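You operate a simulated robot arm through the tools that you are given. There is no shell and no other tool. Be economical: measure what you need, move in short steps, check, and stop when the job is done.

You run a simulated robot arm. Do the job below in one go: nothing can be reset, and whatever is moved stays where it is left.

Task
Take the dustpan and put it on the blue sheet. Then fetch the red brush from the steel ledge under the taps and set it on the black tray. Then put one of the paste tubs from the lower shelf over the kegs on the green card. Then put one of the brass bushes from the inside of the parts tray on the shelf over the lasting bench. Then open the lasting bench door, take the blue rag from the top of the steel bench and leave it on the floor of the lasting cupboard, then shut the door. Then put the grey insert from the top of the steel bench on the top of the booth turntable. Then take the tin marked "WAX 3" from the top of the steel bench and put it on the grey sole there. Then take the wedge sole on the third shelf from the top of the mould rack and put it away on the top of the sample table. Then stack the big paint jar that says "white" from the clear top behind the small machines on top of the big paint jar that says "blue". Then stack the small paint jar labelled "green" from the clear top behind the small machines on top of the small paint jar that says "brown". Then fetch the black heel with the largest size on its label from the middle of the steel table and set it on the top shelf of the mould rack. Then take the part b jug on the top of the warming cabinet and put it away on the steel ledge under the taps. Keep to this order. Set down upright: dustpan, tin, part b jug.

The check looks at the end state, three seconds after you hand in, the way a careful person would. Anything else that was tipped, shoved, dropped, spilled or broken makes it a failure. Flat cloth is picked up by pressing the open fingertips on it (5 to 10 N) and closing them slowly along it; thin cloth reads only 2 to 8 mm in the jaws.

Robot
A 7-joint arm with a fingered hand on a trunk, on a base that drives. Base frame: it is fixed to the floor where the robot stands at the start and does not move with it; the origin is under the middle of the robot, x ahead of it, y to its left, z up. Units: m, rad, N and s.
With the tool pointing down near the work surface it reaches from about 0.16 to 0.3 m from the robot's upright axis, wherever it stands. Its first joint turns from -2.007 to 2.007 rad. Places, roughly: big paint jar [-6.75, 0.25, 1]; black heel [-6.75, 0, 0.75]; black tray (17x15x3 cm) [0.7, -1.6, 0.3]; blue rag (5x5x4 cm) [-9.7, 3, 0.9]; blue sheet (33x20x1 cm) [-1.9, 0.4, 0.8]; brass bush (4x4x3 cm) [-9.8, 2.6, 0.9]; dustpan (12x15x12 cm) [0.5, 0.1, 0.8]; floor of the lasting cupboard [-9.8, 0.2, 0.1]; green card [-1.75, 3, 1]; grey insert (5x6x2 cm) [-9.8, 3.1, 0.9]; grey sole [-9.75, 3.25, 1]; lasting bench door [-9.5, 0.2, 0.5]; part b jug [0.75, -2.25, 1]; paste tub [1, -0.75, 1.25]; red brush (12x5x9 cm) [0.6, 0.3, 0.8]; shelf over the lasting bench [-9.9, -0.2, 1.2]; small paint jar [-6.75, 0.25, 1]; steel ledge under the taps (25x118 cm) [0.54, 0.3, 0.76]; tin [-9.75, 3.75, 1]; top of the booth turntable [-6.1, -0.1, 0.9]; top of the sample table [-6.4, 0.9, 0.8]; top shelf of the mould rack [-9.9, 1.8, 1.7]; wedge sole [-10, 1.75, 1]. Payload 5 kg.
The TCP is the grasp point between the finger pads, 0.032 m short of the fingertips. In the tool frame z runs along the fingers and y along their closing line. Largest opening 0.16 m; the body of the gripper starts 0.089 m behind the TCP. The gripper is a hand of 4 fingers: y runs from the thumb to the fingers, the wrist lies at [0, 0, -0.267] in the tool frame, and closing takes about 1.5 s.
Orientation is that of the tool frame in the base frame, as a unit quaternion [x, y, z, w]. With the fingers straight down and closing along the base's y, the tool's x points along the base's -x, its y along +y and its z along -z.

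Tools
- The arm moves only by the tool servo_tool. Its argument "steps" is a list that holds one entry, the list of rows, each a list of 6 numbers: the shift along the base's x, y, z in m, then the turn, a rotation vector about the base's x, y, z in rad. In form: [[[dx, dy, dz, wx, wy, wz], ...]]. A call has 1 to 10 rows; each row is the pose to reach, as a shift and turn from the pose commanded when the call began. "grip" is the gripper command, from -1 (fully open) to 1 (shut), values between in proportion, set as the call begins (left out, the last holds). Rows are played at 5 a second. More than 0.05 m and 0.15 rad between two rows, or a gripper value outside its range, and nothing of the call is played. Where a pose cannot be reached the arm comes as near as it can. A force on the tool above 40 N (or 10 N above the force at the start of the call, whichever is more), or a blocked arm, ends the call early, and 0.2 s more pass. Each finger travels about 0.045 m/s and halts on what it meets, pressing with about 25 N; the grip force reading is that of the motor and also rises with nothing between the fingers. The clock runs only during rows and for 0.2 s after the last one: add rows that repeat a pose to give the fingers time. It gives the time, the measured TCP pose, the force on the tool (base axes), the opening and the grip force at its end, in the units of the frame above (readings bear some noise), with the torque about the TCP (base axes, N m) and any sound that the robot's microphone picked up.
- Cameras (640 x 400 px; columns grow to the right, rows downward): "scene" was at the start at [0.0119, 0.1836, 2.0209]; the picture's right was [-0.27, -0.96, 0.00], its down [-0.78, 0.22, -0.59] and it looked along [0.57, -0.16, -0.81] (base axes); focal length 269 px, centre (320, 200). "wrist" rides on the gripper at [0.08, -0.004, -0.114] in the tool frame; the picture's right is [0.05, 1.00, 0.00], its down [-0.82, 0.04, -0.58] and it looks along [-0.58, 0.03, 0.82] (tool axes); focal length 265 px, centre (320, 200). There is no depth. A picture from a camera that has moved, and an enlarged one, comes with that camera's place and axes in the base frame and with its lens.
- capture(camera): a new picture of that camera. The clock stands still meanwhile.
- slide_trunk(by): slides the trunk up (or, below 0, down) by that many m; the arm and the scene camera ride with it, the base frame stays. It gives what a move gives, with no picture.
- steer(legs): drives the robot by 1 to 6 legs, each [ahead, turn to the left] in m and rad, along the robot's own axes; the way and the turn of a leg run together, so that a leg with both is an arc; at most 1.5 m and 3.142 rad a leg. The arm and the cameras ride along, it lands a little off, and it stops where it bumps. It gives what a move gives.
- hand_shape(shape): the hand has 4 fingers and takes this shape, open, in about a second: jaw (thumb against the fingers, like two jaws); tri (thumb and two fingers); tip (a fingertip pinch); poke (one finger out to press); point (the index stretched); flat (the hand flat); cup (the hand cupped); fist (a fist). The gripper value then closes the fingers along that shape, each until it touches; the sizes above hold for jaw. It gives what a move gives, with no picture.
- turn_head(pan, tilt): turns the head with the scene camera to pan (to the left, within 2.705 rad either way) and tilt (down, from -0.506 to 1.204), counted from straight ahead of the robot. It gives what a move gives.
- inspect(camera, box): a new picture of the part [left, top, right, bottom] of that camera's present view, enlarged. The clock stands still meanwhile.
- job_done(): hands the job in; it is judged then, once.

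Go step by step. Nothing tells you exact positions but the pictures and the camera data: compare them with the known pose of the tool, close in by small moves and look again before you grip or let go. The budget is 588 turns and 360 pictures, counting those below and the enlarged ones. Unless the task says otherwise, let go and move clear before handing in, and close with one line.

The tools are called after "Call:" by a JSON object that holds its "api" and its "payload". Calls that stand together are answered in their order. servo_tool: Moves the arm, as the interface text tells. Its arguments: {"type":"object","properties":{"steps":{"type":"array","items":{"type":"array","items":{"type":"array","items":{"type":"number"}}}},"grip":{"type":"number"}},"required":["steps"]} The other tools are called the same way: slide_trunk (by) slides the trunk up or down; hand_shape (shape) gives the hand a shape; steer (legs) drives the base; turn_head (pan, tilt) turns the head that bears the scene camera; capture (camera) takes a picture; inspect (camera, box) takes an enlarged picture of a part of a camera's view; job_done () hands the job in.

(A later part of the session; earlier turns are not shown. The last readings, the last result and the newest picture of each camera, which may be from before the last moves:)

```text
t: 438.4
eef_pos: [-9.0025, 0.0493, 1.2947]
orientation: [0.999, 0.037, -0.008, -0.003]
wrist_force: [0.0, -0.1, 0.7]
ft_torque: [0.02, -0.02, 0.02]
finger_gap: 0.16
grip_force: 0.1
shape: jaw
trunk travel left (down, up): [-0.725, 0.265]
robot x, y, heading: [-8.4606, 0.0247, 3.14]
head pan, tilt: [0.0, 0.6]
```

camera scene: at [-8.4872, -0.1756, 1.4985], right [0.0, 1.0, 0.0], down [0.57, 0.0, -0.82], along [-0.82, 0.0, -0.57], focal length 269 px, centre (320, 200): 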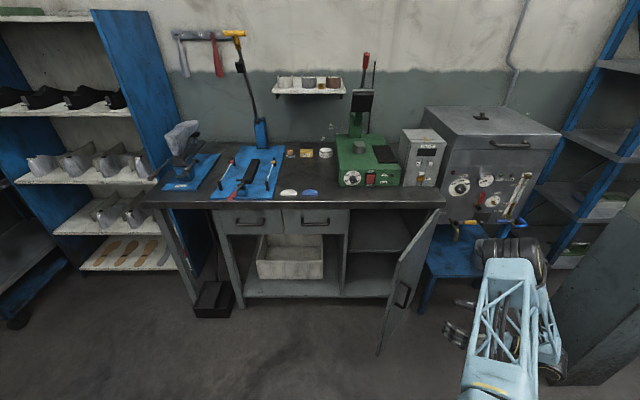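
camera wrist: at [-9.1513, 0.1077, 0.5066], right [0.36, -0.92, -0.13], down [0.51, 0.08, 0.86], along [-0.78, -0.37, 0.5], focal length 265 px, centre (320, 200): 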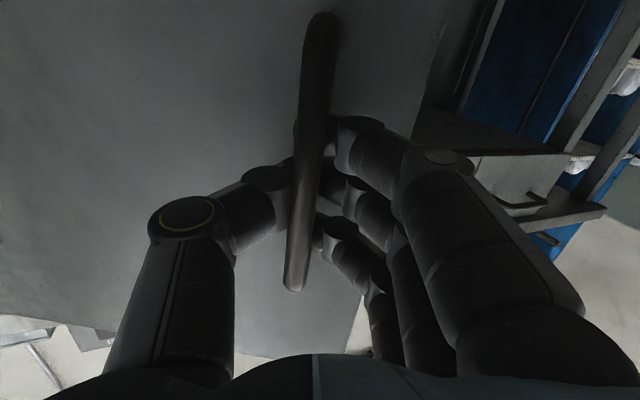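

Call:
{"api": "steer", "payload": {"legs": [[0, -1.551], [1.5, 0], [1.4, 0], [0, 1.551], [0.28, 0]]}}

Call:
{"api": "turn_head", "payload": {"pan": 0.0, "tilt": 0.8}}

Call:
{"api": "capture", "payload": {"camera": "scene"}}

```text
t: 461.8
eef_pos: [-9.3781, 2.9072, 1.294]
orientation: [0.999, 0.054, -0.006, -0.003]
wrist_force: [0.0, -0.4, 0.2]
ft_torque: [0.0, -0.07, -0.01]
finger_gap: 0.1599
grip_force: 0.1
shape: jaw
trunk travel left (down, up): [-0.725, 0.265]
robot x, y, heading: [-8.8333, 2.9017, -3.114]
head pan, tilt: [0.0, 0.6]
```

```text
t: 462.6
eef_pos: [-9.3775, 2.9069, 1.2953]
orientation: [0.999, 0.054, -0.006, -0.003]
wrist_force: [0.3, -0.4, 0.1]
ft_torque: [-0.01, 0.01, -0.01]
finger_gap: 0.1598
grip_force: 0.1
shape: jaw
trunk travel left (down, up): [-0.725, 0.265]
robot x, y, heading: [-8.8365, 2.9, -3.113]
head pan, tilt: [0.0, 0.799]
```

```text
205 pictures are left
camera scene: at [-8.8463, 2.6985, 1.8816], right [-0.03, 1.0, 0.0], down [0.72, 0.02, -0.7], along [-0.7, -0.02, -0.72], focal length 269 px, centre (320, 200)
```

scene: 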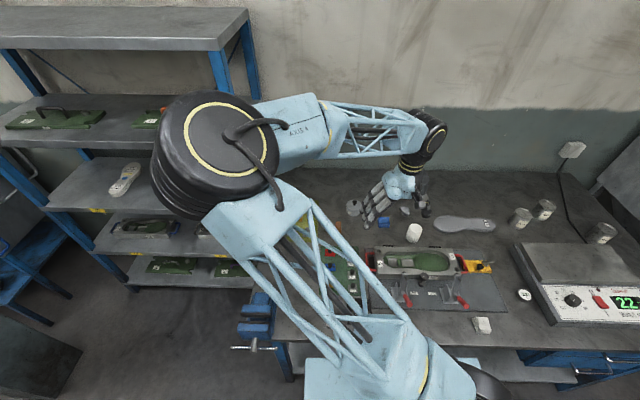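

Call:
{"api": "servo_tool", "payload": {"steps": [[[-0.04, 0.01, -0.02, 0, 0, 0], [-0.08, 0.02, -0.04, 0, 0, 0], [-0.12, 0.03, -0.06, 0, 0, 0], [-0.16, 0.045, -0.08, 0, 0, 0], [-0.2, 0.06, -0.1, 0, 0, 0], [-0.24, 0.07, -0.12, 0, 0, 0], [-0.27, 0.08, -0.14, 0, 0, 0]]]}}

Call:
{"api": "capture", "payload": {"camera": "wrist"}}

```text
t: 464.2
eef_pos: [-9.648, 2.9862, 1.1521]
orientation: [0.999, 0.054, -0.007, -0.002]
wrist_force: [-1.1, -0.1, -0.4]
ft_torque: [-0.02, -0.01, -0.01]
finger_gap: 0.1597
grip_force: 0.1
shape: jaw
trunk travel left (down, up): [-0.725, 0.265]
robot x, y, heading: [-8.8362, 2.9041, -3.113]
head pan, tilt: [0.0, 0.799]
```

```text
204 pictures are left
camera wrist: at [-9.5688, 2.9989, 1.267], right [0.16, -0.99, -0.01], down [-0.8, -0.13, 0.59], along [-0.58, -0.09, -0.81], focal length 265 px, centre (320, 200)
```

wrist: 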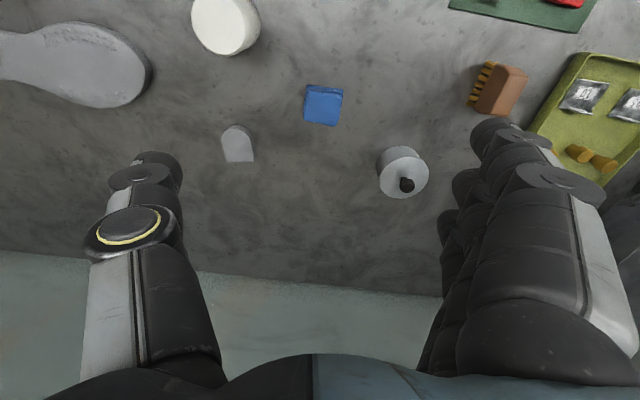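

The rag is at about (-9.676, 2.979). I'll centre, narrow the opening and descend around it.

Call:
{"api": "servo_tool", "payload": {"steps": [[[-0.015, -0.004, -0.04, 0, 0, 0], [-0.028, -0.007, -0.08, 0, 0, 0], [-0.028, -0.007, -0.12, 0, 0, 0], [-0.028, -0.007, -0.16, 0, 0, 0], [-0.028, -0.007, -0.19, 0, 0, 0]]], "grip": -0.2}}

Call:
{"api": "capture", "payload": {"camera": "wrist"}}

```text
t: 465.4
eef_pos: [-9.675, 2.981, 0.9647]
orientation: [0.999, 0.054, -0.006, -0.003]
wrist_force: [-0.8, 0.3, 0.2]
ft_torque: [0.02, -0.02, 0.0]
finger_gap: 0.0962
grip_force: 0.0
shape: jaw
trunk travel left (down, up): [-0.725, 0.265]
robot x, y, heading: [-8.8324, 2.9014, -3.114]
head pan, tilt: [0.0, 0.799]
```

```text
203 pictures are left
camera wrist: at [-9.5959, 2.9918, 1.0786], right [0.16, -0.99, -0.01], down [-0.8, -0.13, 0.59], along [-0.58, -0.09, -0.81], focal length 265 px, centre (320, 200)
```

wrist: 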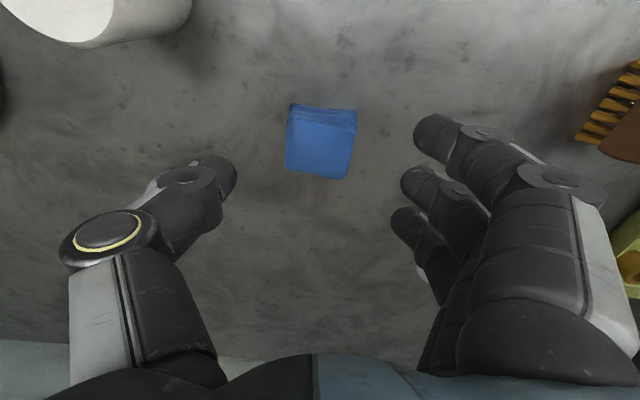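

Call:
{"api": "servo_tool", "payload": {"steps": [[[-0.003, 0, -0.025, 0, 0, 0], [-0.003, 0, -0.045, 0, 0, 0], [-0.003, 0, -0.056, 0, 0, 0]]]}}

Call:
{"api": "servo_tool", "payload": {"steps": [[[0, 0, 0, 0, 0, 0], [0, 0, 0, 0, 0, 0], [0, 0, 0, 0, 0, 0], [0, 0, 0, 0, 0, 0], [0, 0, 0, 0, 0, 0], [0, 0, 0, 0, 0, 0], [0, 0, 0, 0, 0, 0], [0, 0, 0, 0, 0, 0]]], "grip": 1}}

Call:
{"api": "capture", "payload": {"camera": "wrist"}}

```text
t: 466.2
eef_pos: [-9.6776, 2.9792, 0.9073]
orientation: [0.998, 0.054, -0.006, -0.004]
wrist_force: [0.7, -0.4, -0.2]
ft_torque: [0.0, 0.01, -0.01]
finger_gap: 0.0964
grip_force: 0.1
shape: jaw
trunk travel left (down, up): [-0.725, 0.265]
robot x, y, heading: [-8.8339, 2.9029, -3.116]
head pan, tilt: [0.0, 0.799]
```

```text
t: 468.0
eef_pos: [-9.6792, 2.9798, 0.9079]
orientation: [0.999, 0.054, -0.006, -0.003]
wrist_force: [-0.6, 0.5, -0.5]
ft_torque: [0.04, -0.01, -0.02]
finger_gap: 0.0328
grip_force: 25.0
shape: jaw
trunk travel left (down, up): [-0.725, 0.265]
robot x, y, heading: [-8.8333, 2.9014, -3.111]
head pan, tilt: [0.0, 0.799]
```

```text
202 pictures are left
camera wrist: at [-9.5981, 2.9909, 1.0218], right [0.16, -0.99, -0.01], down [-0.8, -0.13, 0.59], along [-0.58, -0.09, -0.81], focal length 265 px, centre (320, 200)
```

wrist: 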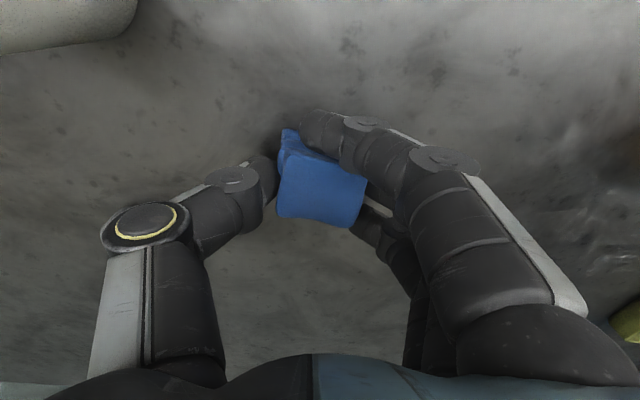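

The rag is gripped. I'll lift and verify.

Call:
{"api": "servo_tool", "payload": {"steps": [[[0, 0, 0.03, 0, 0, 0], [0, 0, 0.07, 0, 0, 0], [0, 0, 0.11, 0, 0, 0], [0, 0, 0.16, 0, 0, 0], [0.03, 0, 0.2, 0, 0, 0], [0.07, 0, 0.23, 0, 0, 0]]]}}

Call:
{"api": "capture", "payload": {"camera": "wrist"}}

```text
t: 469.4
eef_pos: [-9.6051, 2.9814, 1.1383]
orientation: [0.999, 0.053, -0.006, -0.003]
wrist_force: [0.3, -0.6, -0.6]
ft_torque: [-0.02, 0.02, -0.01]
finger_gap: 0.0328
grip_force: 25.0
shape: jaw
trunk travel left (down, up): [-0.725, 0.265]
robot x, y, heading: [-8.8291, 2.9041, -3.118]
head pan, tilt: [0.0, 0.799]
```

```text
201 pictures are left
camera wrist: at [-9.5249, 2.9927, 1.2531], right [0.16, -0.99, -0.01], down [-0.8, -0.13, 0.59], along [-0.58, -0.09, -0.81], focal length 265 px, centre (320, 200)
```

wrist: 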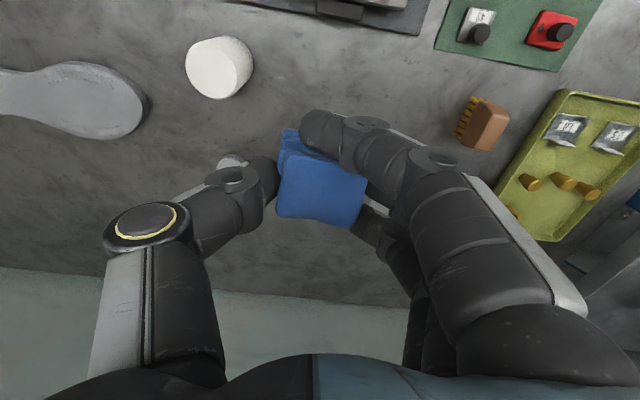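

Call:
{"api": "servo_tool", "payload": {"steps": [[[0.045, -0.01, 0.02, 0, 0, 0], [0.09, -0.02, 0.04, 0, 0, 0], [0.135, -0.03, 0.06, 0, 0, 0], [0.18, -0.04, 0.08, 0, 0, 0], [0.22, -0.05, 0.1, 0, 0, 0]]]}}

Call:
{"api": "steer", "payload": {"legs": [[-0.33, 0], [0, 1.547], [1.5, 0], [1.35, 0], [0, -1.571]]}}

Call:
{"api": "capture", "payload": {"camera": "scene"}}

```text
refused: row 1 steps farther than a row can; nothing moved
```

```text
t: 492.9
eef_pos: [-9.2831, 0.1641, 1.1382]
orientation: [1.0, 0.031, -0.006, -0.003]
wrist_force: [-0.6, 0.4, 0.0]
ft_torque: [-0.01, -0.01, 0.0]
finger_gap: 0.0324
grip_force: 25.1
shape: jaw
trunk travel left (down, up): [-0.725, 0.265]
robot x, y, heading: [-8.513, 0.0516, 3.122]
head pan, tilt: [0.0, 0.799]
```

```text
200 pictures are left
camera scene: at [-8.5362, -0.1518, 1.8816], right [0.02, 1.0, 0.0], down [0.72, -0.01, -0.7], along [-0.7, 0.01, -0.72], focal length 269 px, centre (320, 200)
```

scene: 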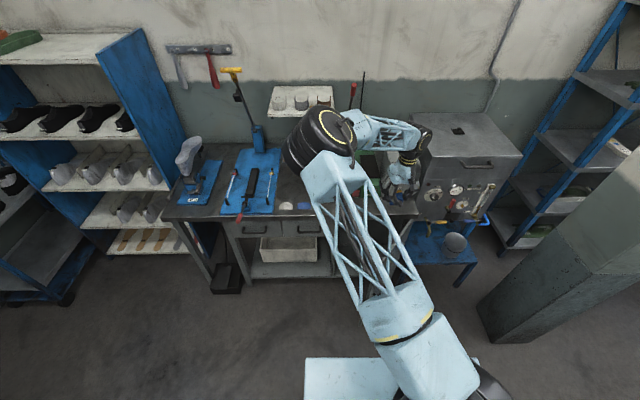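

The refused row didn't matter, but I must keep steps smaller. I'll pull back, lower the trunk, and tilt the hand forward in front of the open cupboard.

Call:
{"api": "servo_tool", "payload": {"steps": [[[0.03, -0.028, 0, 0, 0, 0], [0.06, -0.056, 0, 0, 0, 0], [0.09, -0.084, 0, 0, 0, 0], [0.12, -0.112, 0, 0, 0, 0], [0.15, -0.14, 0, 0, 0, 0]]]}}

Call:
{"api": "slide_trunk", "payload": {"by": -0.4}}

Call:
{"api": "servo_tool", "payload": {"steps": [[[-0.01, 0, -0.015, 0, 0.145, 0], [-0.02, 0, -0.03, 0, 0.29, 0], [-0.03, 0, -0.045, 0, 0.435, 0], [-0.04, 0, -0.06, 0, 0.58, 0], [-0.05, 0, -0.075, 0, 0.725, 0], [-0.06, 0, -0.09, 0, 0.87, 0], [-0.07, 0, -0.105, 0, 1.015, 0], [-0.08, 0, -0.12, 0, 1.16, 0], [-0.09, 0, -0.135, 0, 1.305, 0], [-0.1, 0, -0.15, 0, 1.4, 0]]]}}

Call:
{"api": "capture", "payload": {"camera": "scene"}}

Call:
{"api": "capture", "payload": {"camera": "wrist"}}

```text
t: 494.1
eef_pos: [-9.1321, 0.0234, 1.1379]
orientation: [0.999, 0.032, -0.006, -0.003]
wrist_force: [0.3, -1.3, -0.4]
ft_torque: [0.02, 0.04, 0.02]
finger_gap: 0.0322
grip_force: 25.7
shape: jaw
trunk travel left (down, up): [-0.725, 0.265]
robot x, y, heading: [-8.5149, 0.0482, 3.127]
head pan, tilt: [0.0, 0.799]
```

```text
t: 497.9
eef_pos: [-9.1314, 0.0234, 0.7381]
orientation: [0.999, 0.032, -0.006, -0.003]
wrist_force: [-0.6, 0.2, -0.8]
ft_torque: [-0.04, 0.01, 0.03]
finger_gap: 0.0321
grip_force: 25.0
shape: jaw
trunk travel left (down, up): [-0.325, 0.665]
robot x, y, heading: [-8.5095, 0.0493, 3.123]
head pan, tilt: [0.0, 0.799]
```

```text
t: 500.1
eef_pos: [-9.2325, 0.0239, 0.5884]
orientation: [0.759, 0.021, -0.65, -0.024]
wrist_force: [0.2, 0.4, 0.0]
ft_torque: [0.04, -0.03, 0.0]
finger_gap: 0.0317
grip_force: 24.4
shape: jaw
trunk travel left (down, up): [-0.325, 0.665]
robot x, y, heading: [-8.5121, 0.051, 3.127]
head pan, tilt: [0.0, 0.799]
```

```text
199 pictures are left
camera scene: at [-8.5362, -0.1523, 1.4817], right [0.02, 1.0, 0.0], down [0.72, -0.01, -0.7], along [-0.7, 0.01, -0.72], focal length 269 px, centre (320, 200)
```

scene: 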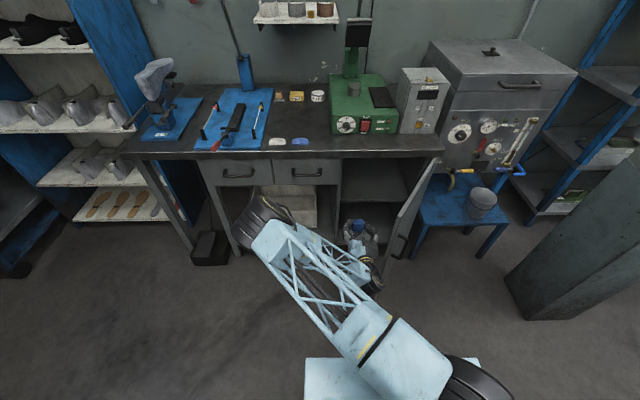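

```text
198 pictures are left
camera wrist: at [-9.1089, 0.031, 0.5279], right [0.01, -0.99, -0.11], down [0.44, -0.1, 0.89], along [-0.9, -0.06, 0.44], focal length 265 px, centre (320, 200)
```

wrist: 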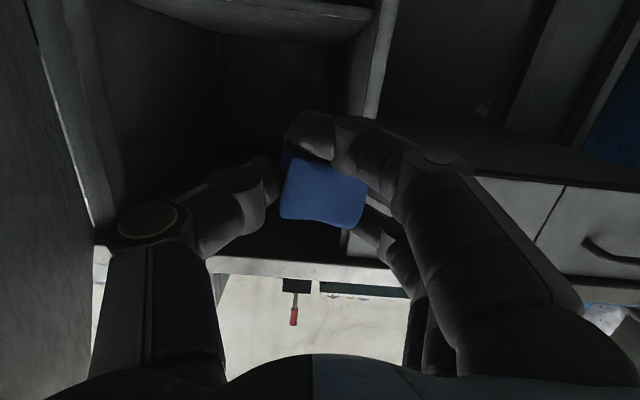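

The cupboard has an inner shelf at z≈0.48; the rag must go below it to the floor (about z 0.18). I'll lower and extend the arm into the opening.

Call:
{"api": "slide_trunk", "payload": {"by": -0.3}}

Call:
{"api": "servo_tool", "payload": {"steps": [[[-0.03, 0.008, 0, 0, 0, 0], [-0.06, 0.016, 0, 0, 0, 0], [-0.09, 0.024, 0, 0, 0, 0], [-0.12, 0.03, 0, 0, 0, 0]]]}}

Call:
{"api": "capture", "payload": {"camera": "scene"}}

Call:
{"api": "capture", "payload": {"camera": "wrist"}}

```text
t: 503.1
eef_pos: [-9.2322, 0.0236, 0.2872]
orientation: [0.761, 0.022, -0.649, -0.023]
wrist_force: [-0.2, -0.2, -0.7]
ft_torque: [0.04, 0.0, 0.02]
finger_gap: 0.0314
grip_force: 24.6
shape: jaw
trunk travel left (down, up): [-0.025, 0.965]
robot x, y, heading: [-8.5114, 0.0519, 3.121]
head pan, tilt: [0.0, 0.799]
```

```text
t: 504.1
eef_pos: [-9.3537, 0.0553, 0.2881]
orientation: [0.76, 0.023, -0.649, -0.022]
wrist_force: [-0.3, 1.0, -0.6]
ft_torque: [0.02, -0.03, 0.0]
finger_gap: 0.0316
grip_force: 25.4
shape: jaw
trunk travel left (down, up): [-0.025, 0.965]
robot x, y, heading: [-8.5128, 0.0496, 3.124]
head pan, tilt: [0.0, 0.799]
```

```text
197 pictures are left
camera scene: at [-8.5359, -0.1522, 1.1816], right [0.02, 1.0, 0.0], down [0.72, -0.01, -0.7], along [-0.7, 0.01, -0.72], focal length 269 px, centre (320, 200)
```

scene: 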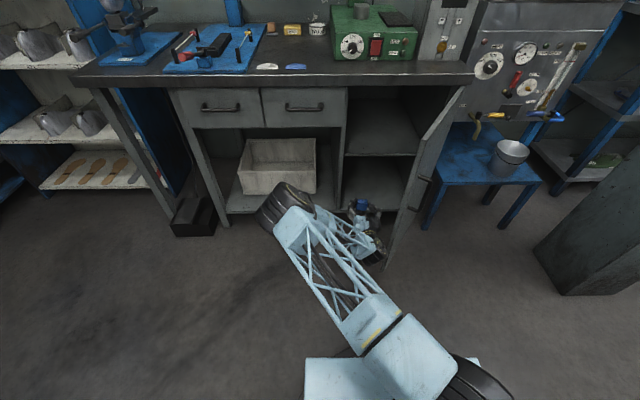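

```text
196 pictures are left
camera wrist: at [-9.2289, 0.0616, 0.2283], right [0.01, -0.99, -0.11], down [0.44, -0.1, 0.89], along [-0.9, -0.06, 0.44], focal length 265 px, centre (320, 200)
```

wrist: 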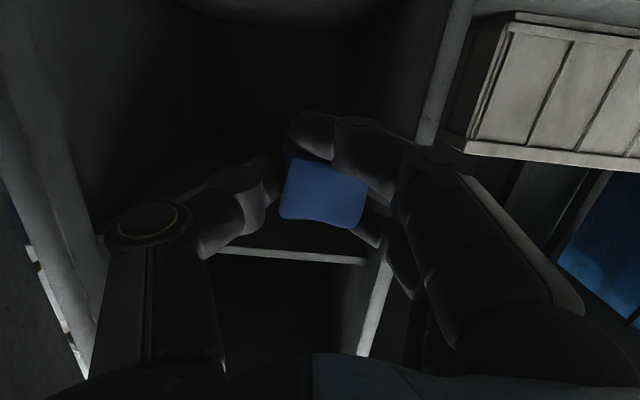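

Call:
{"api": "inspect", "payload": {"camera": "scene", "box": [320, 80, 480, 260]}}

```text
2.22 times, centred on (400, 170) of scene
camera zoom: at [-8.5359, -0.1522, 1.1816], right [0.02, 1.0, 0.0], down [0.72, -0.01, -0.7], along [-0.7, 0.01, -0.72], focal length 598 px, centre (142, 267)
```

zoom: 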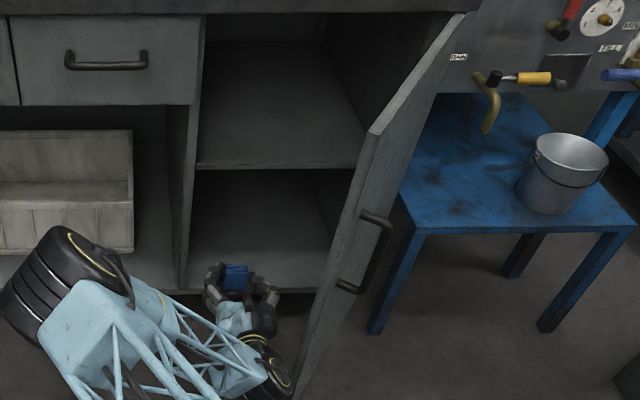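

The floor is at about z 0.19 and the opening is clear. I'll extend and drive in.

Call:
{"api": "servo_tool", "payload": {"steps": [[[-0.04, 0, 0, 0, 0, 0], [-0.08, 0, 0, 0, 0, 0], [-0.11, 0, 0, 0, 0, 0]]]}}

Call:
{"api": "steer", "payload": {"legs": [[0.1, 0]]}}

Call:
{"api": "inspect", "payload": {"camera": "scene", "box": [240, 80, 480, 260]}}

Call:
{"api": "capture", "payload": {"camera": "wrist"}}

```text
t: 504.9
eef_pos: [-9.4642, 0.0528, 0.289]
orientation: [0.761, 0.023, -0.648, -0.022]
wrist_force: [0.6, 0.1, 0.0]
ft_torque: [0.01, 0.02, 0.01]
finger_gap: 0.0317
grip_force: 25.0
shape: jaw
trunk travel left (down, up): [-0.025, 0.965]
robot x, y, heading: [-8.5113, 0.0522, 3.121]
head pan, tilt: [0.0, 0.799]
```

```text
t: 506.1
eef_pos: [-9.5649, 0.0569, 0.2881]
orientation: [0.761, 0.022, -0.648, -0.023]
wrist_force: [-0.1, -0.6, 0.0]
ft_torque: [-0.02, -0.01, 0.0]
finger_gap: 0.0315
grip_force: 25.5
shape: jaw
trunk travel left (down, up): [-0.025, 0.965]
robot x, y, heading: [-8.6162, 0.0502, 3.124]
head pan, tilt: [0.0, 0.799]
```

```text
2.22 times, centred on (360, 170) of scene
camera zoom: at [-8.6374, -0.1503, 1.1816], right [0.02, 1.0, 0.0], down [0.72, -0.01, -0.7], along [-0.7, 0.01, -0.72], focal length 598 px, centre (231, 267)
```

zoom: 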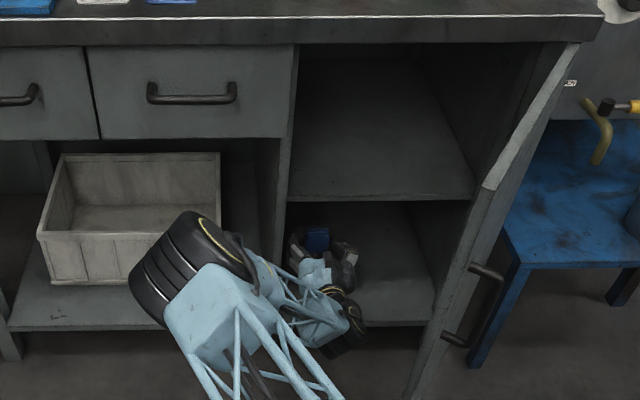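

```text
193 pictures are left
camera wrist: at [-9.4412, 0.0633, 0.2288], right [0.01, -0.99, -0.11], down [0.44, -0.1, 0.89], along [-0.9, -0.06, 0.44], focal length 265 px, centre (320, 200)
```

wrist: 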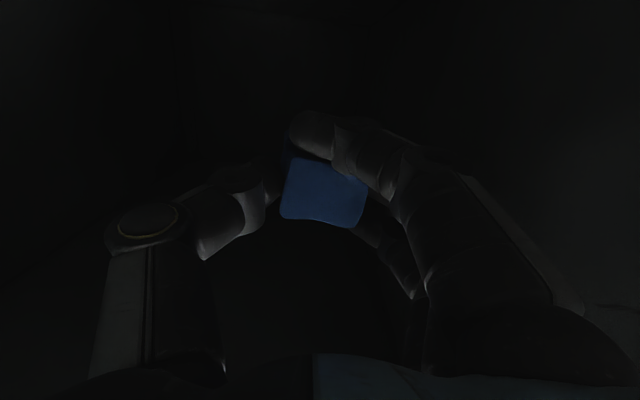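

Inside the lower compartment. I'll lower until contact and then release.

Call:
{"api": "servo_tool", "payload": {"steps": [[[-0.02, 0.015, -0.015, 0, 0, 0], [-0.03, 0.02, -0.03, 0, 0, 0], [-0.03, 0.02, -0.04, 0, 0, 0], [-0.03, 0.02, -0.048, 0, 0, 0], [-0.03, 0.02, -0.054, 0, 0, 0]]]}}

Call:
{"api": "inspect", "payload": {"camera": "scene", "box": [330, 140, 450, 230]}}

```text
t: 507.3
eef_pos: [-9.5965, 0.0747, 0.2348]
orientation: [0.76, 0.021, -0.649, -0.023]
wrist_force: [0.3, 0.0, 0.0]
ft_torque: [0.01, -0.02, -0.02]
finger_gap: 0.0316
grip_force: 24.5
shape: jaw
trunk travel left (down, up): [-0.025, 0.965]
robot x, y, heading: [-8.612, 0.0543, 3.126]
head pan, tilt: [0.0, 0.799]
```

```text
4.44 times, centred on (390, 185) of scene
camera zoom: at [-8.6373, -0.1503, 1.1816], right [0.02, 1.0, 0.0], down [0.72, -0.01, -0.7], along [-0.7, 0.01, -0.72], focal length 1195 px, centre (9, 267)
```

zoom: 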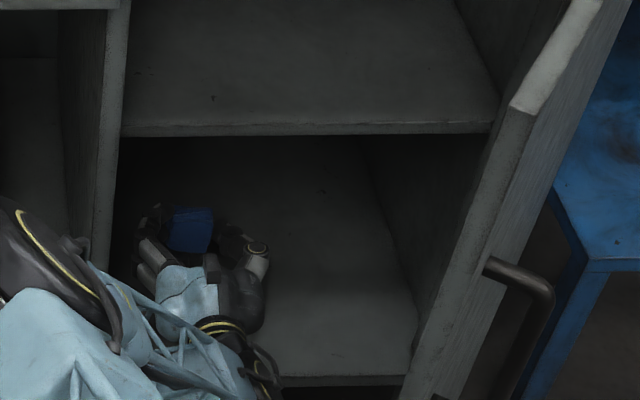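

Call:
{"api": "servo_tool", "payload": {"steps": [[[0, 0, -0.008, 0, 0, 0], [0, 0, -0.016, 0, 0, 0], [0, 0, -0.024, 0, 0, 0], [0, 0, -0.032, 0, 0, 0]]]}}

```text
t: 508.3
eef_pos: [-9.5949, 0.0764, 0.2036]
orientation: [0.761, 0.021, -0.649, -0.023]
wrist_force: [-0.9, -0.2, -0.6]
ft_torque: [0.02, -0.02, 0.02]
finger_gap: 0.0314
grip_force: 25.2
shape: jaw
trunk travel left (down, up): [-0.025, 0.965]
robot x, y, heading: [-8.6145, 0.0568, 3.12]
head pan, tilt: [0.0, 0.799]
```

Call:
{"api": "servo_tool", "payload": {"steps": [[[0, 0, -0.008, 0, 0, 0], [0, 0, -0.016, 0, 0, 0], [0, 0, -0.024, 0, 0, 0], [0, 0, -0.032, 0, 0, 0]]]}}

Call:
{"api": "inspect", "payload": {"camera": "scene", "box": [330, 140, 450, 230]}}

```text
t: 509.4
eef_pos: [-9.5991, 0.0743, 0.1801]
orientation: [0.756, 0.022, -0.654, -0.021]
wrist_force: [11.3, 0.1, 20.0]
ft_torque: [-0.14, -0.46, 0.04]
finger_gap: 0.0321
grip_force: 25.0
shape: jaw
trunk travel left (down, up): [-0.025, 0.965]
robot x, y, heading: [-8.6154, 0.0516, 3.126]
head pan, tilt: [0.0, 0.799]
stopped in row 4: the force on the tool passed its limit at 42 N (the readings are from after the stop); the commanded pose is now the measured one
```

```text
4.44 times, centred on (390, 185) of scene
camera zoom: at [-8.6353, -0.1503, 1.1818], right [0.02, 1.0, 0.0], down [0.72, -0.01, -0.7], along [-0.7, 0.01, -0.72], focal length 1195 px, centre (9, 267)
```

zoom: 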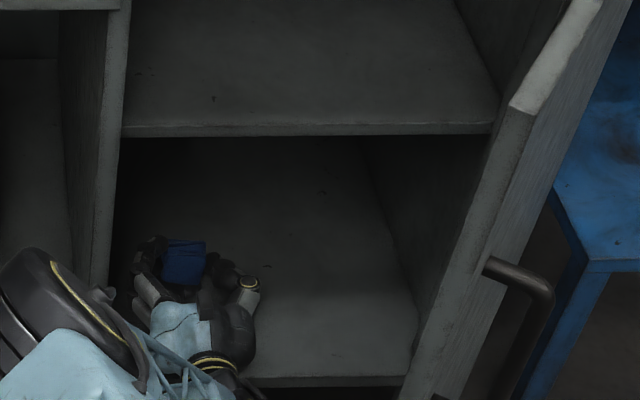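

Contact. I'll open and withdraw straight back.

Call:
{"api": "servo_tool", "payload": {"steps": [[[0, 0, 0.004, 0, 0, 0], [0, 0, 0.004, 0, 0, 0], [0, 0, 0.004, 0, 0, 0], [0, 0, 0.004, 0, 0, 0], [0, 0, 0.004, 0, 0, 0], [0, 0, 0.004, 0, 0, 0]]], "grip": -0.3}}

Call:
{"api": "servo_tool", "payload": {"steps": [[[0.02, 0, 0.012, 0, 0, 0], [0.05, 0, 0.03, 0, 0, 0], [0.09, 0, 0.05, 0, 0, 0], [0.13, 0, 0.06, 0, 0, 0]]]}}

Call:
{"api": "inspect", "payload": {"camera": "scene", "box": [330, 140, 450, 230]}}

```text
t: 510.8
eef_pos: [-9.5986, 0.0756, 0.1814]
orientation: [0.756, 0.023, -0.653, -0.02]
wrist_force: [-5.5, 14.2, 28.0]
ft_torque: [-0.43, 0.68, -0.33]
finger_gap: 0.0945
grip_force: 0.0
shape: jaw
trunk travel left (down, up): [-0.025, 0.965]
robot x, y, heading: [-8.6107, 0.0503, 3.121]
head pan, tilt: [0.0, 0.799]
```

```text
t: 511.8
eef_pos: [-9.4655, 0.0754, 0.2406]
orientation: [0.758, 0.023, -0.652, -0.021]
wrist_force: [1.0, -0.6, 0.0]
ft_torque: [-0.03, 0.01, 0.01]
finger_gap: 0.1035
grip_force: 0.0
shape: jaw
trunk travel left (down, up): [-0.025, 0.965]
robot x, y, heading: [-8.6134, 0.0526, 3.127]
head pan, tilt: [0.0, 0.799]
```

```text
4.44 times, centred on (390, 185) of scene
camera zoom: at [-8.6372, -0.1502, 1.1815], right [0.02, 1.0, 0.0], down [0.72, -0.01, -0.7], along [-0.7, 0.01, -0.72], focal length 1195 px, centre (9, 267)
```

zoom: 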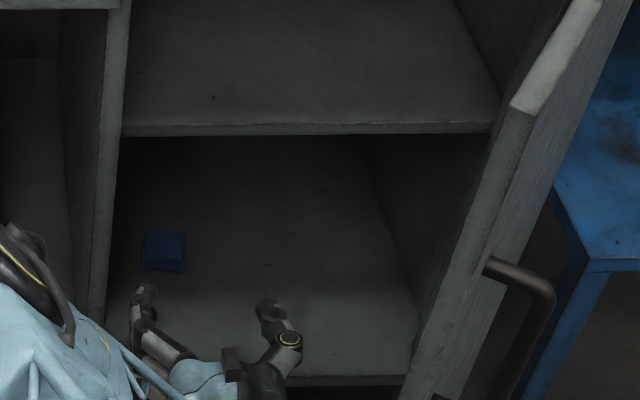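

The rag lies on the cupboard floor. I'll withdraw, raise over the door, and come round to its outer side to push it shut.

Call:
{"api": "servo_tool", "payload": {"steps": [[[0.04, -0.01, 0.01, 0, 0, 0], [0.08, -0.02, 0.01, 0, 0, 0], [0.12, -0.03, 0.01, 0, 0, 0], [0.14, -0.03, 0.01, 0, 0, 0]]], "grip": 1}}

Call:
{"api": "steer", "payload": {"legs": [[-0.11, 0]]}}

Call:
{"api": "slide_trunk", "payload": {"by": 0.4}}

Call:
{"api": "slide_trunk", "payload": {"by": 0.38}}

Call:
{"api": "capture", "payload": {"camera": "scene"}}

```text
t: 512.8
eef_pos: [-9.3242, 0.0454, 0.2515]
orientation: [0.757, 0.021, -0.653, -0.022]
wrist_force: [-0.5, 0.3, -0.1]
ft_torque: [0.0, -0.01, 0.01]
finger_gap: 0.016
grip_force: 0.0
shape: jaw
trunk travel left (down, up): [-0.025, 0.965]
robot x, y, heading: [-8.6152, 0.0503, 3.125]
head pan, tilt: [0.0, 0.799]
```

```text
t: 514.0
eef_pos: [-9.2125, 0.0448, 0.2508]
orientation: [0.758, 0.021, -0.651, -0.023]
wrist_force: [-0.6, 0.3, 0.1]
ft_torque: [-0.03, 0.02, -0.02]
finger_gap: 0.0
grip_force: 25.1
shape: jaw
trunk travel left (down, up): [-0.025, 0.965]
robot x, y, heading: [-8.5034, 0.0518, 3.121]
head pan, tilt: [0.0, 0.799]
```

```text
t: 517.8
eef_pos: [-9.2136, 0.043, 0.6505]
orientation: [0.758, 0.022, -0.652, -0.022]
wrist_force: [0.4, -0.8, -0.6]
ft_torque: [-0.01, -0.02, 0.02]
finger_gap: 0.0002
grip_force: 25.5
shape: jaw
trunk travel left (down, up): [-0.425, 0.565]
robot x, y, heading: [-8.5025, 0.0501, 3.124]
head pan, tilt: [0.0, 0.799]
```

```text
t: 521.5
eef_pos: [-9.2127, 0.0427, 1.0304]
orientation: [0.758, 0.022, -0.651, -0.022]
wrist_force: [0.4, -0.3, -0.5]
ft_torque: [0.03, 0.0, 0.01]
finger_gap: 0.0
grip_force: 24.9
shape: jaw
trunk travel left (down, up): [-0.805, 0.185]
robot x, y, heading: [-8.5002, 0.048, 3.124]
head pan, tilt: [0.0, 0.799]
```

```text
189 pictures are left
camera scene: at [-8.5254, -0.1526, 1.9615], right [0.02, 1.0, 0.0], down [0.72, -0.01, -0.7], along [-0.7, 0.01, -0.72], focal length 269 px, centre (320, 200)
```

scene: 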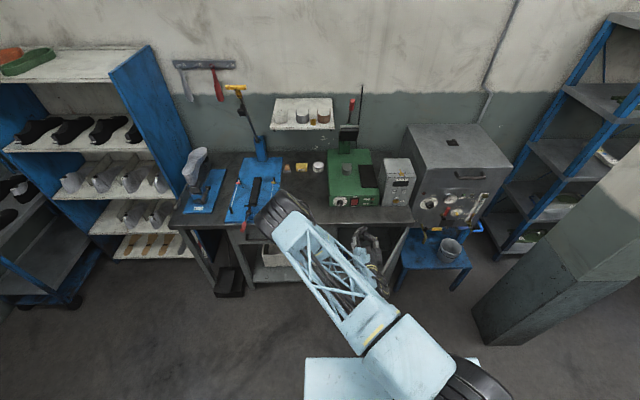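

Call:
{"api": "servo_tool", "payload": {"steps": [[[0.005, 0.045, 0, 0, 0, 0], [0.01, 0.09, 0, 0, 0, 0], [0.015, 0.135, 0, 0, 0, 0], [0.02, 0.18, 0, 0, 0, 0], [0.025, 0.225, 0, 0, 0, 0], [0.03, 0.27, 0, 0, 0, 0], [0.035, 0.315, 0, 0, 0, 0], [0.04, 0.34, 0, 0, 0, 0]]]}}

Call:
{"api": "slide_trunk", "payload": {"by": -0.4}}

Call:
{"api": "turn_head", "payload": {"pan": -0.2, "tilt": 0.8}}

Call:
{"api": "capture", "payload": {"camera": "scene"}}

```text
t: 523.2
eef_pos: [-9.1728, 0.3833, 1.0311]
orientation: [0.758, 0.022, -0.652, -0.021]
wrist_force: [-0.5, 0.0, -0.1]
ft_torque: [0.0, -0.02, 0.02]
finger_gap: 0.0
grip_force: 25.3
shape: jaw
trunk travel left (down, up): [-0.805, 0.185]
robot x, y, heading: [-8.5017, 0.0485, 3.125]
head pan, tilt: [0.0, 0.799]
```

```text
t: 527.1
eef_pos: [-9.1735, 0.3835, 0.6315]
orientation: [0.758, 0.022, -0.652, -0.022]
wrist_force: [0.3, -0.5, -0.2]
ft_torque: [0.02, 0.0, 0.0]
finger_gap: 0.0001
grip_force: 25.5
shape: jaw
trunk travel left (down, up): [-0.405, 0.585]
robot x, y, heading: [-8.502, 0.0514, 3.128]
head pan, tilt: [0.0, 0.799]
```

```text
t: 527.8
eef_pos: [-9.1724, 0.3829, 0.6325]
orientation: [0.758, 0.022, -0.651, -0.022]
wrist_force: [0.3, -0.2, -0.4]
ft_torque: [0.04, 0.0, -0.01]
finger_gap: 0.0001
grip_force: 24.9
shape: jaw
trunk travel left (down, up): [-0.405, 0.585]
robot x, y, heading: [-8.5054, 0.0499, 3.126]
head pan, tilt: [-0.201, 0.799]
```

```text
188 pictures are left
camera scene: at [-8.5234, -0.1361, 1.5616], right [0.22, 0.98, 0.0], down [0.7, -0.15, -0.7], along [-0.68, 0.15, -0.72], focal length 269 px, centre (320, 200)
```

scene: 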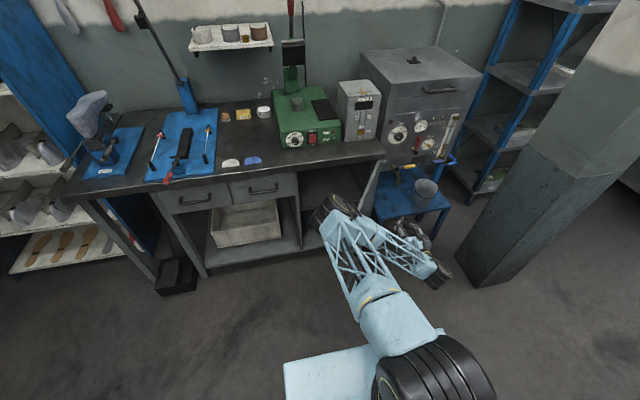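

The elbow sits near the door's path. I'll steepen the hand so the forearm stays above the door, then push with the fingertips.

Call:
{"api": "servo_tool", "payload": {"steps": [[[0, 0, 0.01, 0, -0.12, 0], [0, 0, 0.02, 0, -0.24, 0], [0, 0, 0.03, 0, -0.36, 0], [0, 0, 0.03, 0, -0.48, 0], [0, 0, 0.03, 0, -0.6, 0], [0, 0, 0.03, 0, -0.72, 0], [0, 0, 0.03, 0, -0.8, 0]]]}}

Call:
{"api": "capture", "payload": {"camera": "scene"}}

```text
t: 529.4
eef_pos: [-9.1722, 0.3827, 0.6625]
orientation: [0.952, 0.028, -0.305, -0.012]
wrist_force: [-0.2, -0.6, -0.7]
ft_torque: [0.01, 0.03, 0.01]
finger_gap: 0.0
grip_force: 24.7
shape: jaw
trunk travel left (down, up): [-0.405, 0.585]
robot x, y, heading: [-8.5031, 0.0483, 3.127]
head pan, tilt: [-0.201, 0.799]
```

```text
187 pictures are left
camera scene: at [-8.5234, -0.1362, 1.5616], right [0.22, 0.98, 0.0], down [0.7, -0.15, -0.7], along [-0.68, 0.15, -0.72], focal length 269 px, centre (320, 200)
```

scene: 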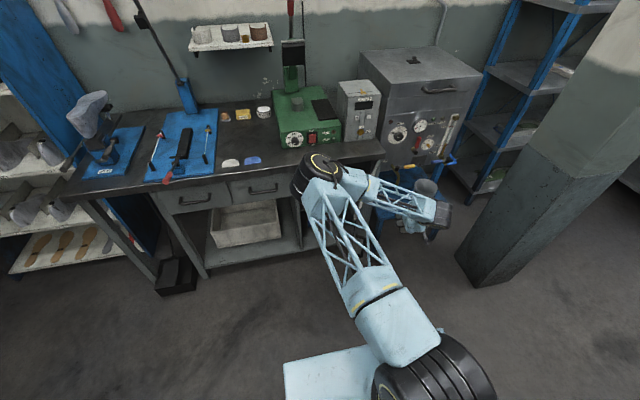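

Now I'll sweep the fingertips along the door's closing arc.

Call:
{"api": "servo_tool", "payload": {"steps": [[[0.02, -0.04, 0.02, 0, 0, 0], [0.035, -0.08, 0.04, 0, 0, 0], [0.042, -0.12, 0.045, 0, 0, 0], [0.04, -0.16, 0.045, 0, 0, 0], [0.037, -0.195, 0.045, 0, 0, 0], [0.03, -0.23, 0.045, 0, 0, 0], [0.015, -0.265, 0.045, 0, 0, 0], [-0.01, -0.295, 0.045, 0, 0, 0]]]}}

Call:
{"api": "capture", "payload": {"camera": "scene"}}

```text
t: 531.2
eef_pos: [-9.1823, 0.0897, 0.7059]
orientation: [0.951, 0.028, -0.306, -0.011]
wrist_force: [0.7, 1.6, 0.2]
ft_torque: [-0.02, 0.02, -0.02]
finger_gap: 0.0001
grip_force: 25.2
shape: jaw
trunk travel left (down, up): [-0.405, 0.585]
robot x, y, heading: [-8.5027, 0.0491, 3.125]
head pan, tilt: [-0.201, 0.799]
```

```text
186 pictures are left
camera scene: at [-8.5233, -0.1363, 1.5616], right [0.22, 0.98, 0.0], down [0.7, -0.15, -0.7], along [-0.68, 0.15, -0.72], focal length 269 px, centre (320, 200)
```

scene: 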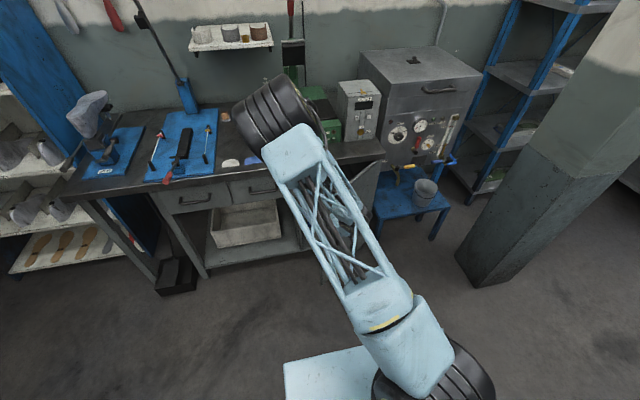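

Call:
{"api": "capture", "payload": {"camera": "wrist"}}

```text
185 pictures are left
camera wrist: at [-9.0521, 0.0959, 0.7529], right [0.09, -0.99, -0.07], down [-0.32, -0.1, 0.94], along [-0.94, -0.06, -0.33], focal length 265 px, centre (320, 200)
```

wrist: 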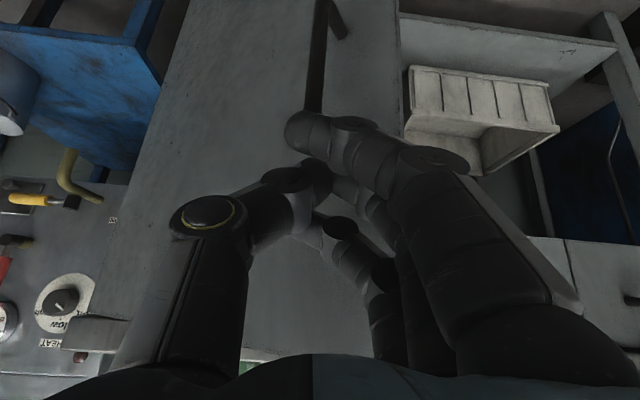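

The door is moving closed. I'll continue pushing toward the frame.

Call:
{"api": "servo_tool", "payload": {"steps": [[[-0.03, -0.028, 0, 0, 0, 0], [-0.06, -0.055, 0, 0, 0, 0], [-0.095, -0.075, 0, 0, 0, 0], [-0.134, -0.094, 0, 0, 0, 0]]]}}

Call:
{"api": "capture", "payload": {"camera": "scene"}}

Call:
{"api": "capture", "payload": {"camera": "wrist"}}

```text
t: 532.2
eef_pos: [-9.3183, -0.0054, 0.7078]
orientation: [0.952, 0.027, -0.306, -0.012]
wrist_force: [-0.3, 0.4, -0.3]
ft_torque: [-0.03, 0.01, -0.04]
finger_gap: 0.0002
grip_force: 24.9
shape: jaw
trunk travel left (down, up): [-0.405, 0.585]
robot x, y, heading: [-8.5018, 0.0514, 3.121]
head pan, tilt: [-0.201, 0.799]
```

```text
184 pictures are left
camera scene: at [-8.5232, -0.1363, 1.5616], right [0.22, 0.98, 0.0], down [0.7, -0.15, -0.7], along [-0.68, 0.15, -0.72], focal length 269 px, centre (320, 200)
```

scene: 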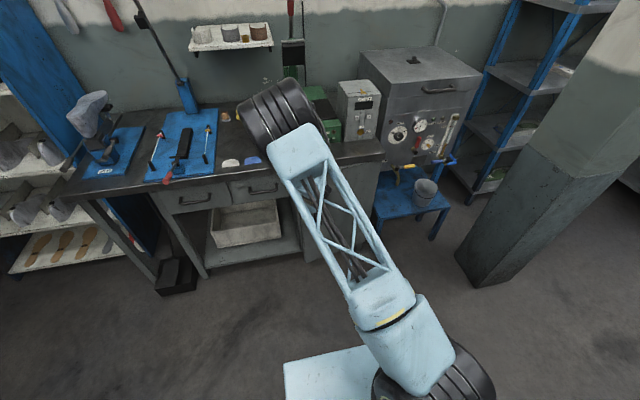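

```text
183 pictures are left
camera wrist: at [-9.1867, 0.0017, 0.7541], right [0.09, -0.99, -0.07], down [-0.32, -0.09, 0.94], along [-0.94, -0.06, -0.33], focal length 265 px, centre (320, 200)
```

wrist: 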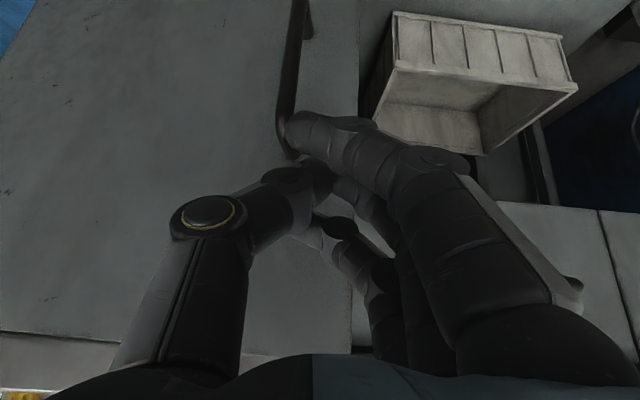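

Call:
{"api": "servo_tool", "payload": {"steps": [[[-0.03, 0.0, 0, 0, 0, 0], [-0.05, 0.0, 0, 0, 0, 0], [-0.065, 0.0, 0, 0, 0, 0], [-0.08, 0.0, 0, 0, 0, 0], [-0.09, 0.0, 0, 0, 0, 0]]]}}

Call:
{"api": "capture", "payload": {"camera": "wrist"}}

```text
t: 533.4
eef_pos: [-9.4055, -0.0058, 0.7071]
orientation: [0.952, 0.028, -0.305, -0.012]
wrist_force: [0.4, -0.5, -0.2]
ft_torque: [-0.01, 0.0, 0.01]
finger_gap: 0.0
grip_force: 24.8
shape: jaw
trunk travel left (down, up): [-0.405, 0.585]
robot x, y, heading: [-8.5005, 0.0534, 3.127]
head pan, tilt: [-0.201, 0.799]
```

```text
182 pictures are left
camera wrist: at [-9.2766, 0.0019, 0.7541], right [0.09, -0.99, -0.07], down [-0.32, -0.1, 0.94], along [-0.94, -0.06, -0.33], focal length 265 px, centre (320, 200)
```

wrist: 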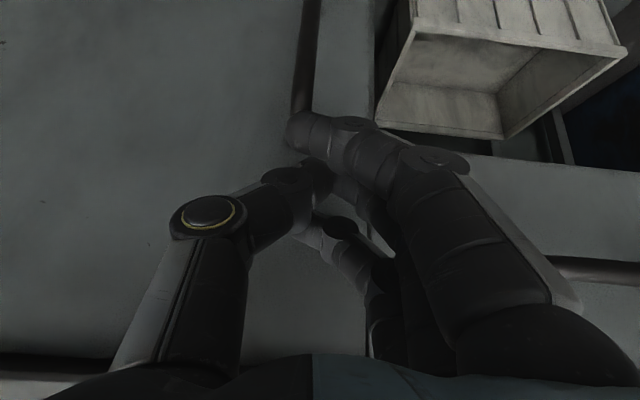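

Call:
{"api": "servo_tool", "payload": {"steps": [[[-0.01, 0.0, 0, 0, 0, 0], [-0.02, 0.0, 0, 0, 0, 0], [-0.03, 0.0, 0, 0, 0, 0], [-0.04, 0.0, 0, 0, 0, 0]]]}}

Call:
{"api": "inspect", "payload": {"camera": "wrist", "box": [220, 0, 540, 240]}}

```text
t: 533.9
eef_pos: [-9.4142, -0.0097, 0.7004]
orientation: [0.954, 0.031, -0.299, -0.012]
wrist_force: [12.4, -0.3, 0.3]
ft_torque: [0.01, 0.05, -0.21]
finger_gap: 0.0
grip_force: 24.7
shape: jaw
trunk travel left (down, up): [-0.405, 0.585]
robot x, y, heading: [-8.4973, 0.0522, 3.127]
head pan, tilt: [-0.201, 0.799]
stopped in row 2: the force on the tool passed its limit at 49 N (the readings are from after the stop); the commanded pose is now the measured one
```

```text
1.67 times, centred on (380, 120) of wrist
camera zoom: at [-9.2835, -0.0019, 0.75], right [0.09, -0.99, -0.07], down [-0.34, -0.1, 0.94], along [-0.94, -0.06, -0.34], focal length 442 px, centre (220, 333)
```

zoom: 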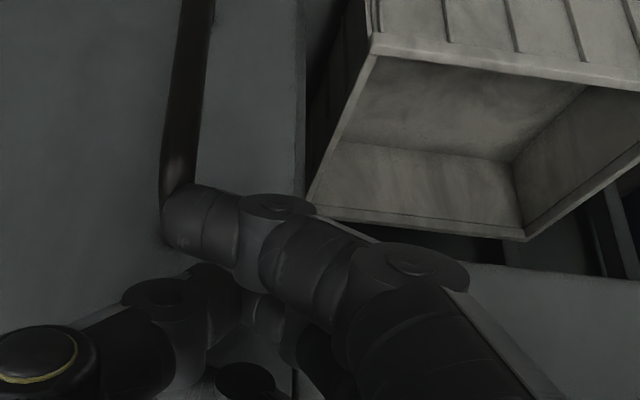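

The door is firmly shut. I'll withdraw and check.

Call:
{"api": "servo_tool", "payload": {"steps": [[[0.03, 0, 0, 0, 0, 0], [0.07, 0, 0, 0, -0.05, 0], [0.11, 0, 0, 0, -0.15, 0], [0.15, 0, 0.02, 0, -0.3, 0], [0.18, 0, 0.05, 0, -0.45, 0], [0.2, 0, 0.08, 0, -0.6, 0]]]}}

Call:
{"api": "slide_trunk", "payload": {"by": 0.4}}

Call:
{"api": "capture", "payload": {"camera": "scene"}}

```text
t: 535.3
eef_pos: [-9.2128, -0.0106, 0.7832]
orientation: [0.999, 0.033, -0.004, -0.003]
wrist_force: [-0.8, -1.4, 0.7]
ft_torque: [0.09, 0.01, 0.01]
finger_gap: 0.0001
grip_force: 24.6
shape: jaw
trunk travel left (down, up): [-0.405, 0.585]
robot x, y, heading: [-8.5015, 0.0461, 3.131]
head pan, tilt: [-0.201, 0.799]
```

```text
t: 539.2
eef_pos: [-9.2155, -0.0092, 1.1826]
orientation: [0.999, 0.032, -0.005, -0.001]
wrist_force: [0.0, 0.5, 0.1]
ft_torque: [0.0, 0.02, 0.0]
finger_gap: 0.0
grip_force: 24.7
shape: jaw
trunk travel left (down, up): [-0.805, 0.185]
robot x, y, heading: [-8.5022, 0.0487, 3.124]
head pan, tilt: [-0.201, 0.799]
```

```text
180 pictures are left
camera scene: at [-8.5228, -0.1363, 1.9616], right [0.21, 0.98, 0.0], down [0.7, -0.15, -0.7], along [-0.68, 0.15, -0.72], focal length 269 px, centre (320, 200)
```

scene: 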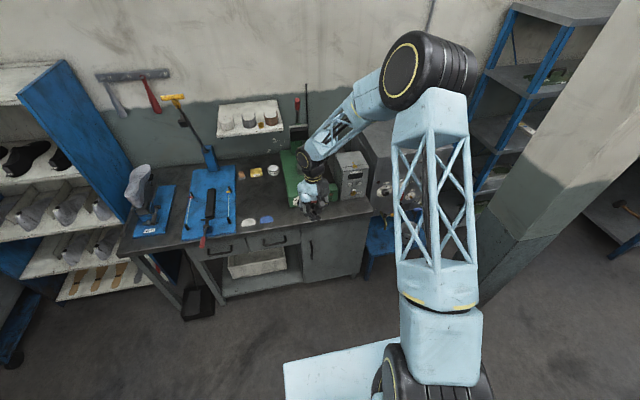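

The door is shut. Next the grey insert; back to the steel bench.

Call:
{"api": "servo_tool", "payload": {"steps": [[[0.03, 0.01, 0, 0, 0, 0], [0.06, 0.02, 0, 0, 0, 0], [0.09, 0.03, 0, 0, 0, 0], [0.12, 0.04, 0, 0, 0, 0], [0.15, 0.05, 0, 0, 0, 0]]], "grip": -1}}

Call:
{"api": "steer", "payload": {"legs": [[0, -1.555], [1.5, 0], [1.45, 0], [0, 1.571], [0.3, 0]]}}

Call:
{"api": "servo_tool", "payload": {"steps": [[[-0.045, 0.005, 0, 0, 0, 0], [-0.09, 0.01, 0, 0, 0, 0], [-0.135, 0.015, 0, 0, 0, 0], [-0.18, 0.02, 0, 0, 0, 0], [-0.225, 0.025, 0, 0, 0, 0], [-0.27, 0.03, 0, 0, 0, 0], [-0.31, 0.035, 0, 0, 0, 0]]]}}

Call:
{"api": "capture", "payload": {"camera": "wrist"}}

```text
t: 540.4
eef_pos: [-9.0624, 0.0413, 1.1839]
orientation: [0.999, 0.033, -0.006, -0.002]
wrist_force: [0.5, -0.1, -1.1]
ft_torque: [-0.01, 0.03, -0.01]
finger_gap: 0.1596
grip_force: 0.1
shape: jaw
trunk travel left (down, up): [-0.805, 0.185]
robot x, y, heading: [-8.4997, 0.0503, 3.124]
head pan, tilt: [-0.201, 0.799]
```

```text
t: 563.9
eef_pos: [-9.4364, 2.9438, 1.1842]
orientation: [0.998, 0.069, -0.007, -0.001]
wrist_force: [0.8, -0.2, 0.5]
ft_torque: [0.02, 0.13, -0.03]
finger_gap: 0.1599
grip_force: 0.0
shape: jaw
trunk travel left (down, up): [-0.805, 0.185]
robot x, y, heading: [-8.8807, 2.9927, -3.083]
head pan, tilt: [-0.201, 0.799]
stopped in leg 5: the robot was blocked; the commanded pose is now the measured one
```

```text
t: 565.5
eef_pos: [-9.7516, 2.9788, 1.1801]
orientation: [0.998, 0.069, -0.004, -0.001]
wrist_force: [-1.0, 0.0, 0.5]
ft_torque: [0.0, -0.03, -0.02]
finger_gap: 0.1601
grip_force: 0.1
shape: jaw
trunk travel left (down, up): [-0.805, 0.185]
robot x, y, heading: [-8.8768, 2.9938, -3.08]
head pan, tilt: [-0.201, 0.799]
```

```text
179 pictures are left
camera wrist: at [-9.673, 2.9922, 1.2948], right [0.19, -0.98, 0.0], down [-0.8, -0.15, 0.58], along [-0.57, -0.11, -0.81], focal length 265 px, centre (320, 200)
```

wrist: 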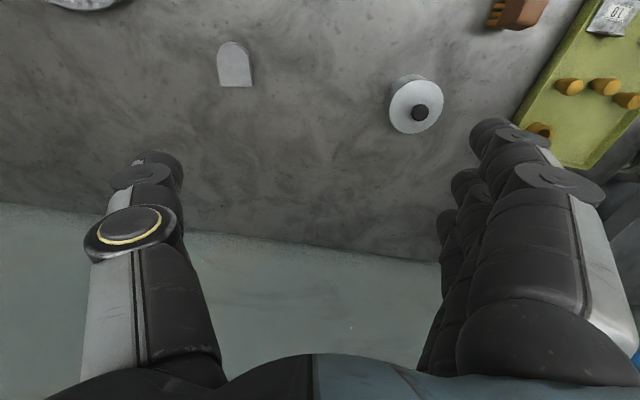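

The insert is at about (-9.76, 3.10). I'll move over it and lower.

Call:
{"api": "servo_tool", "payload": {"steps": [[[0, 0.04, 0, 0, 0, 0], [-0.004, 0.08, 0, 0, 0, 0], [-0.007, 0.12, 0, 0, 0, 0], [-0.007, 0.12, -0.045, 0, 0, 0], [-0.007, 0.12, -0.09, 0, 0, 0], [-0.007, 0.12, -0.135, 0, 0, 0], [-0.007, 0.12, -0.18, 0, 0, 0], [-0.007, 0.12, -0.21, 0, 0, 0]]], "grip": -0.1}}

Call:
{"api": "capture", "payload": {"camera": "wrist"}}

```text
t: 567.3
eef_pos: [-9.7583, 3.1, 0.9713]
orientation: [0.998, 0.068, -0.006, -0.001]
wrist_force: [0.2, 0.6, -1.2]
ft_torque: [-0.03, 0.0, 0.02]
finger_gap: 0.0891
grip_force: 0.1
shape: jaw
trunk travel left (down, up): [-0.805, 0.185]
robot x, y, heading: [-8.8761, 2.9982, -3.083]
head pan, tilt: [-0.201, 0.799]
```

```text
178 pictures are left
camera wrist: at [-9.6782, 3.1133, 1.0847], right [0.19, -0.98, 0.0], down [-0.8, -0.15, 0.59], along [-0.58, -0.11, -0.81], focal length 265 px, centre (320, 200)
```

wrist: 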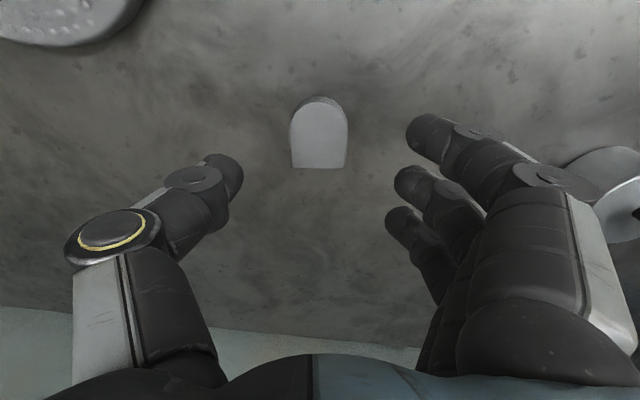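

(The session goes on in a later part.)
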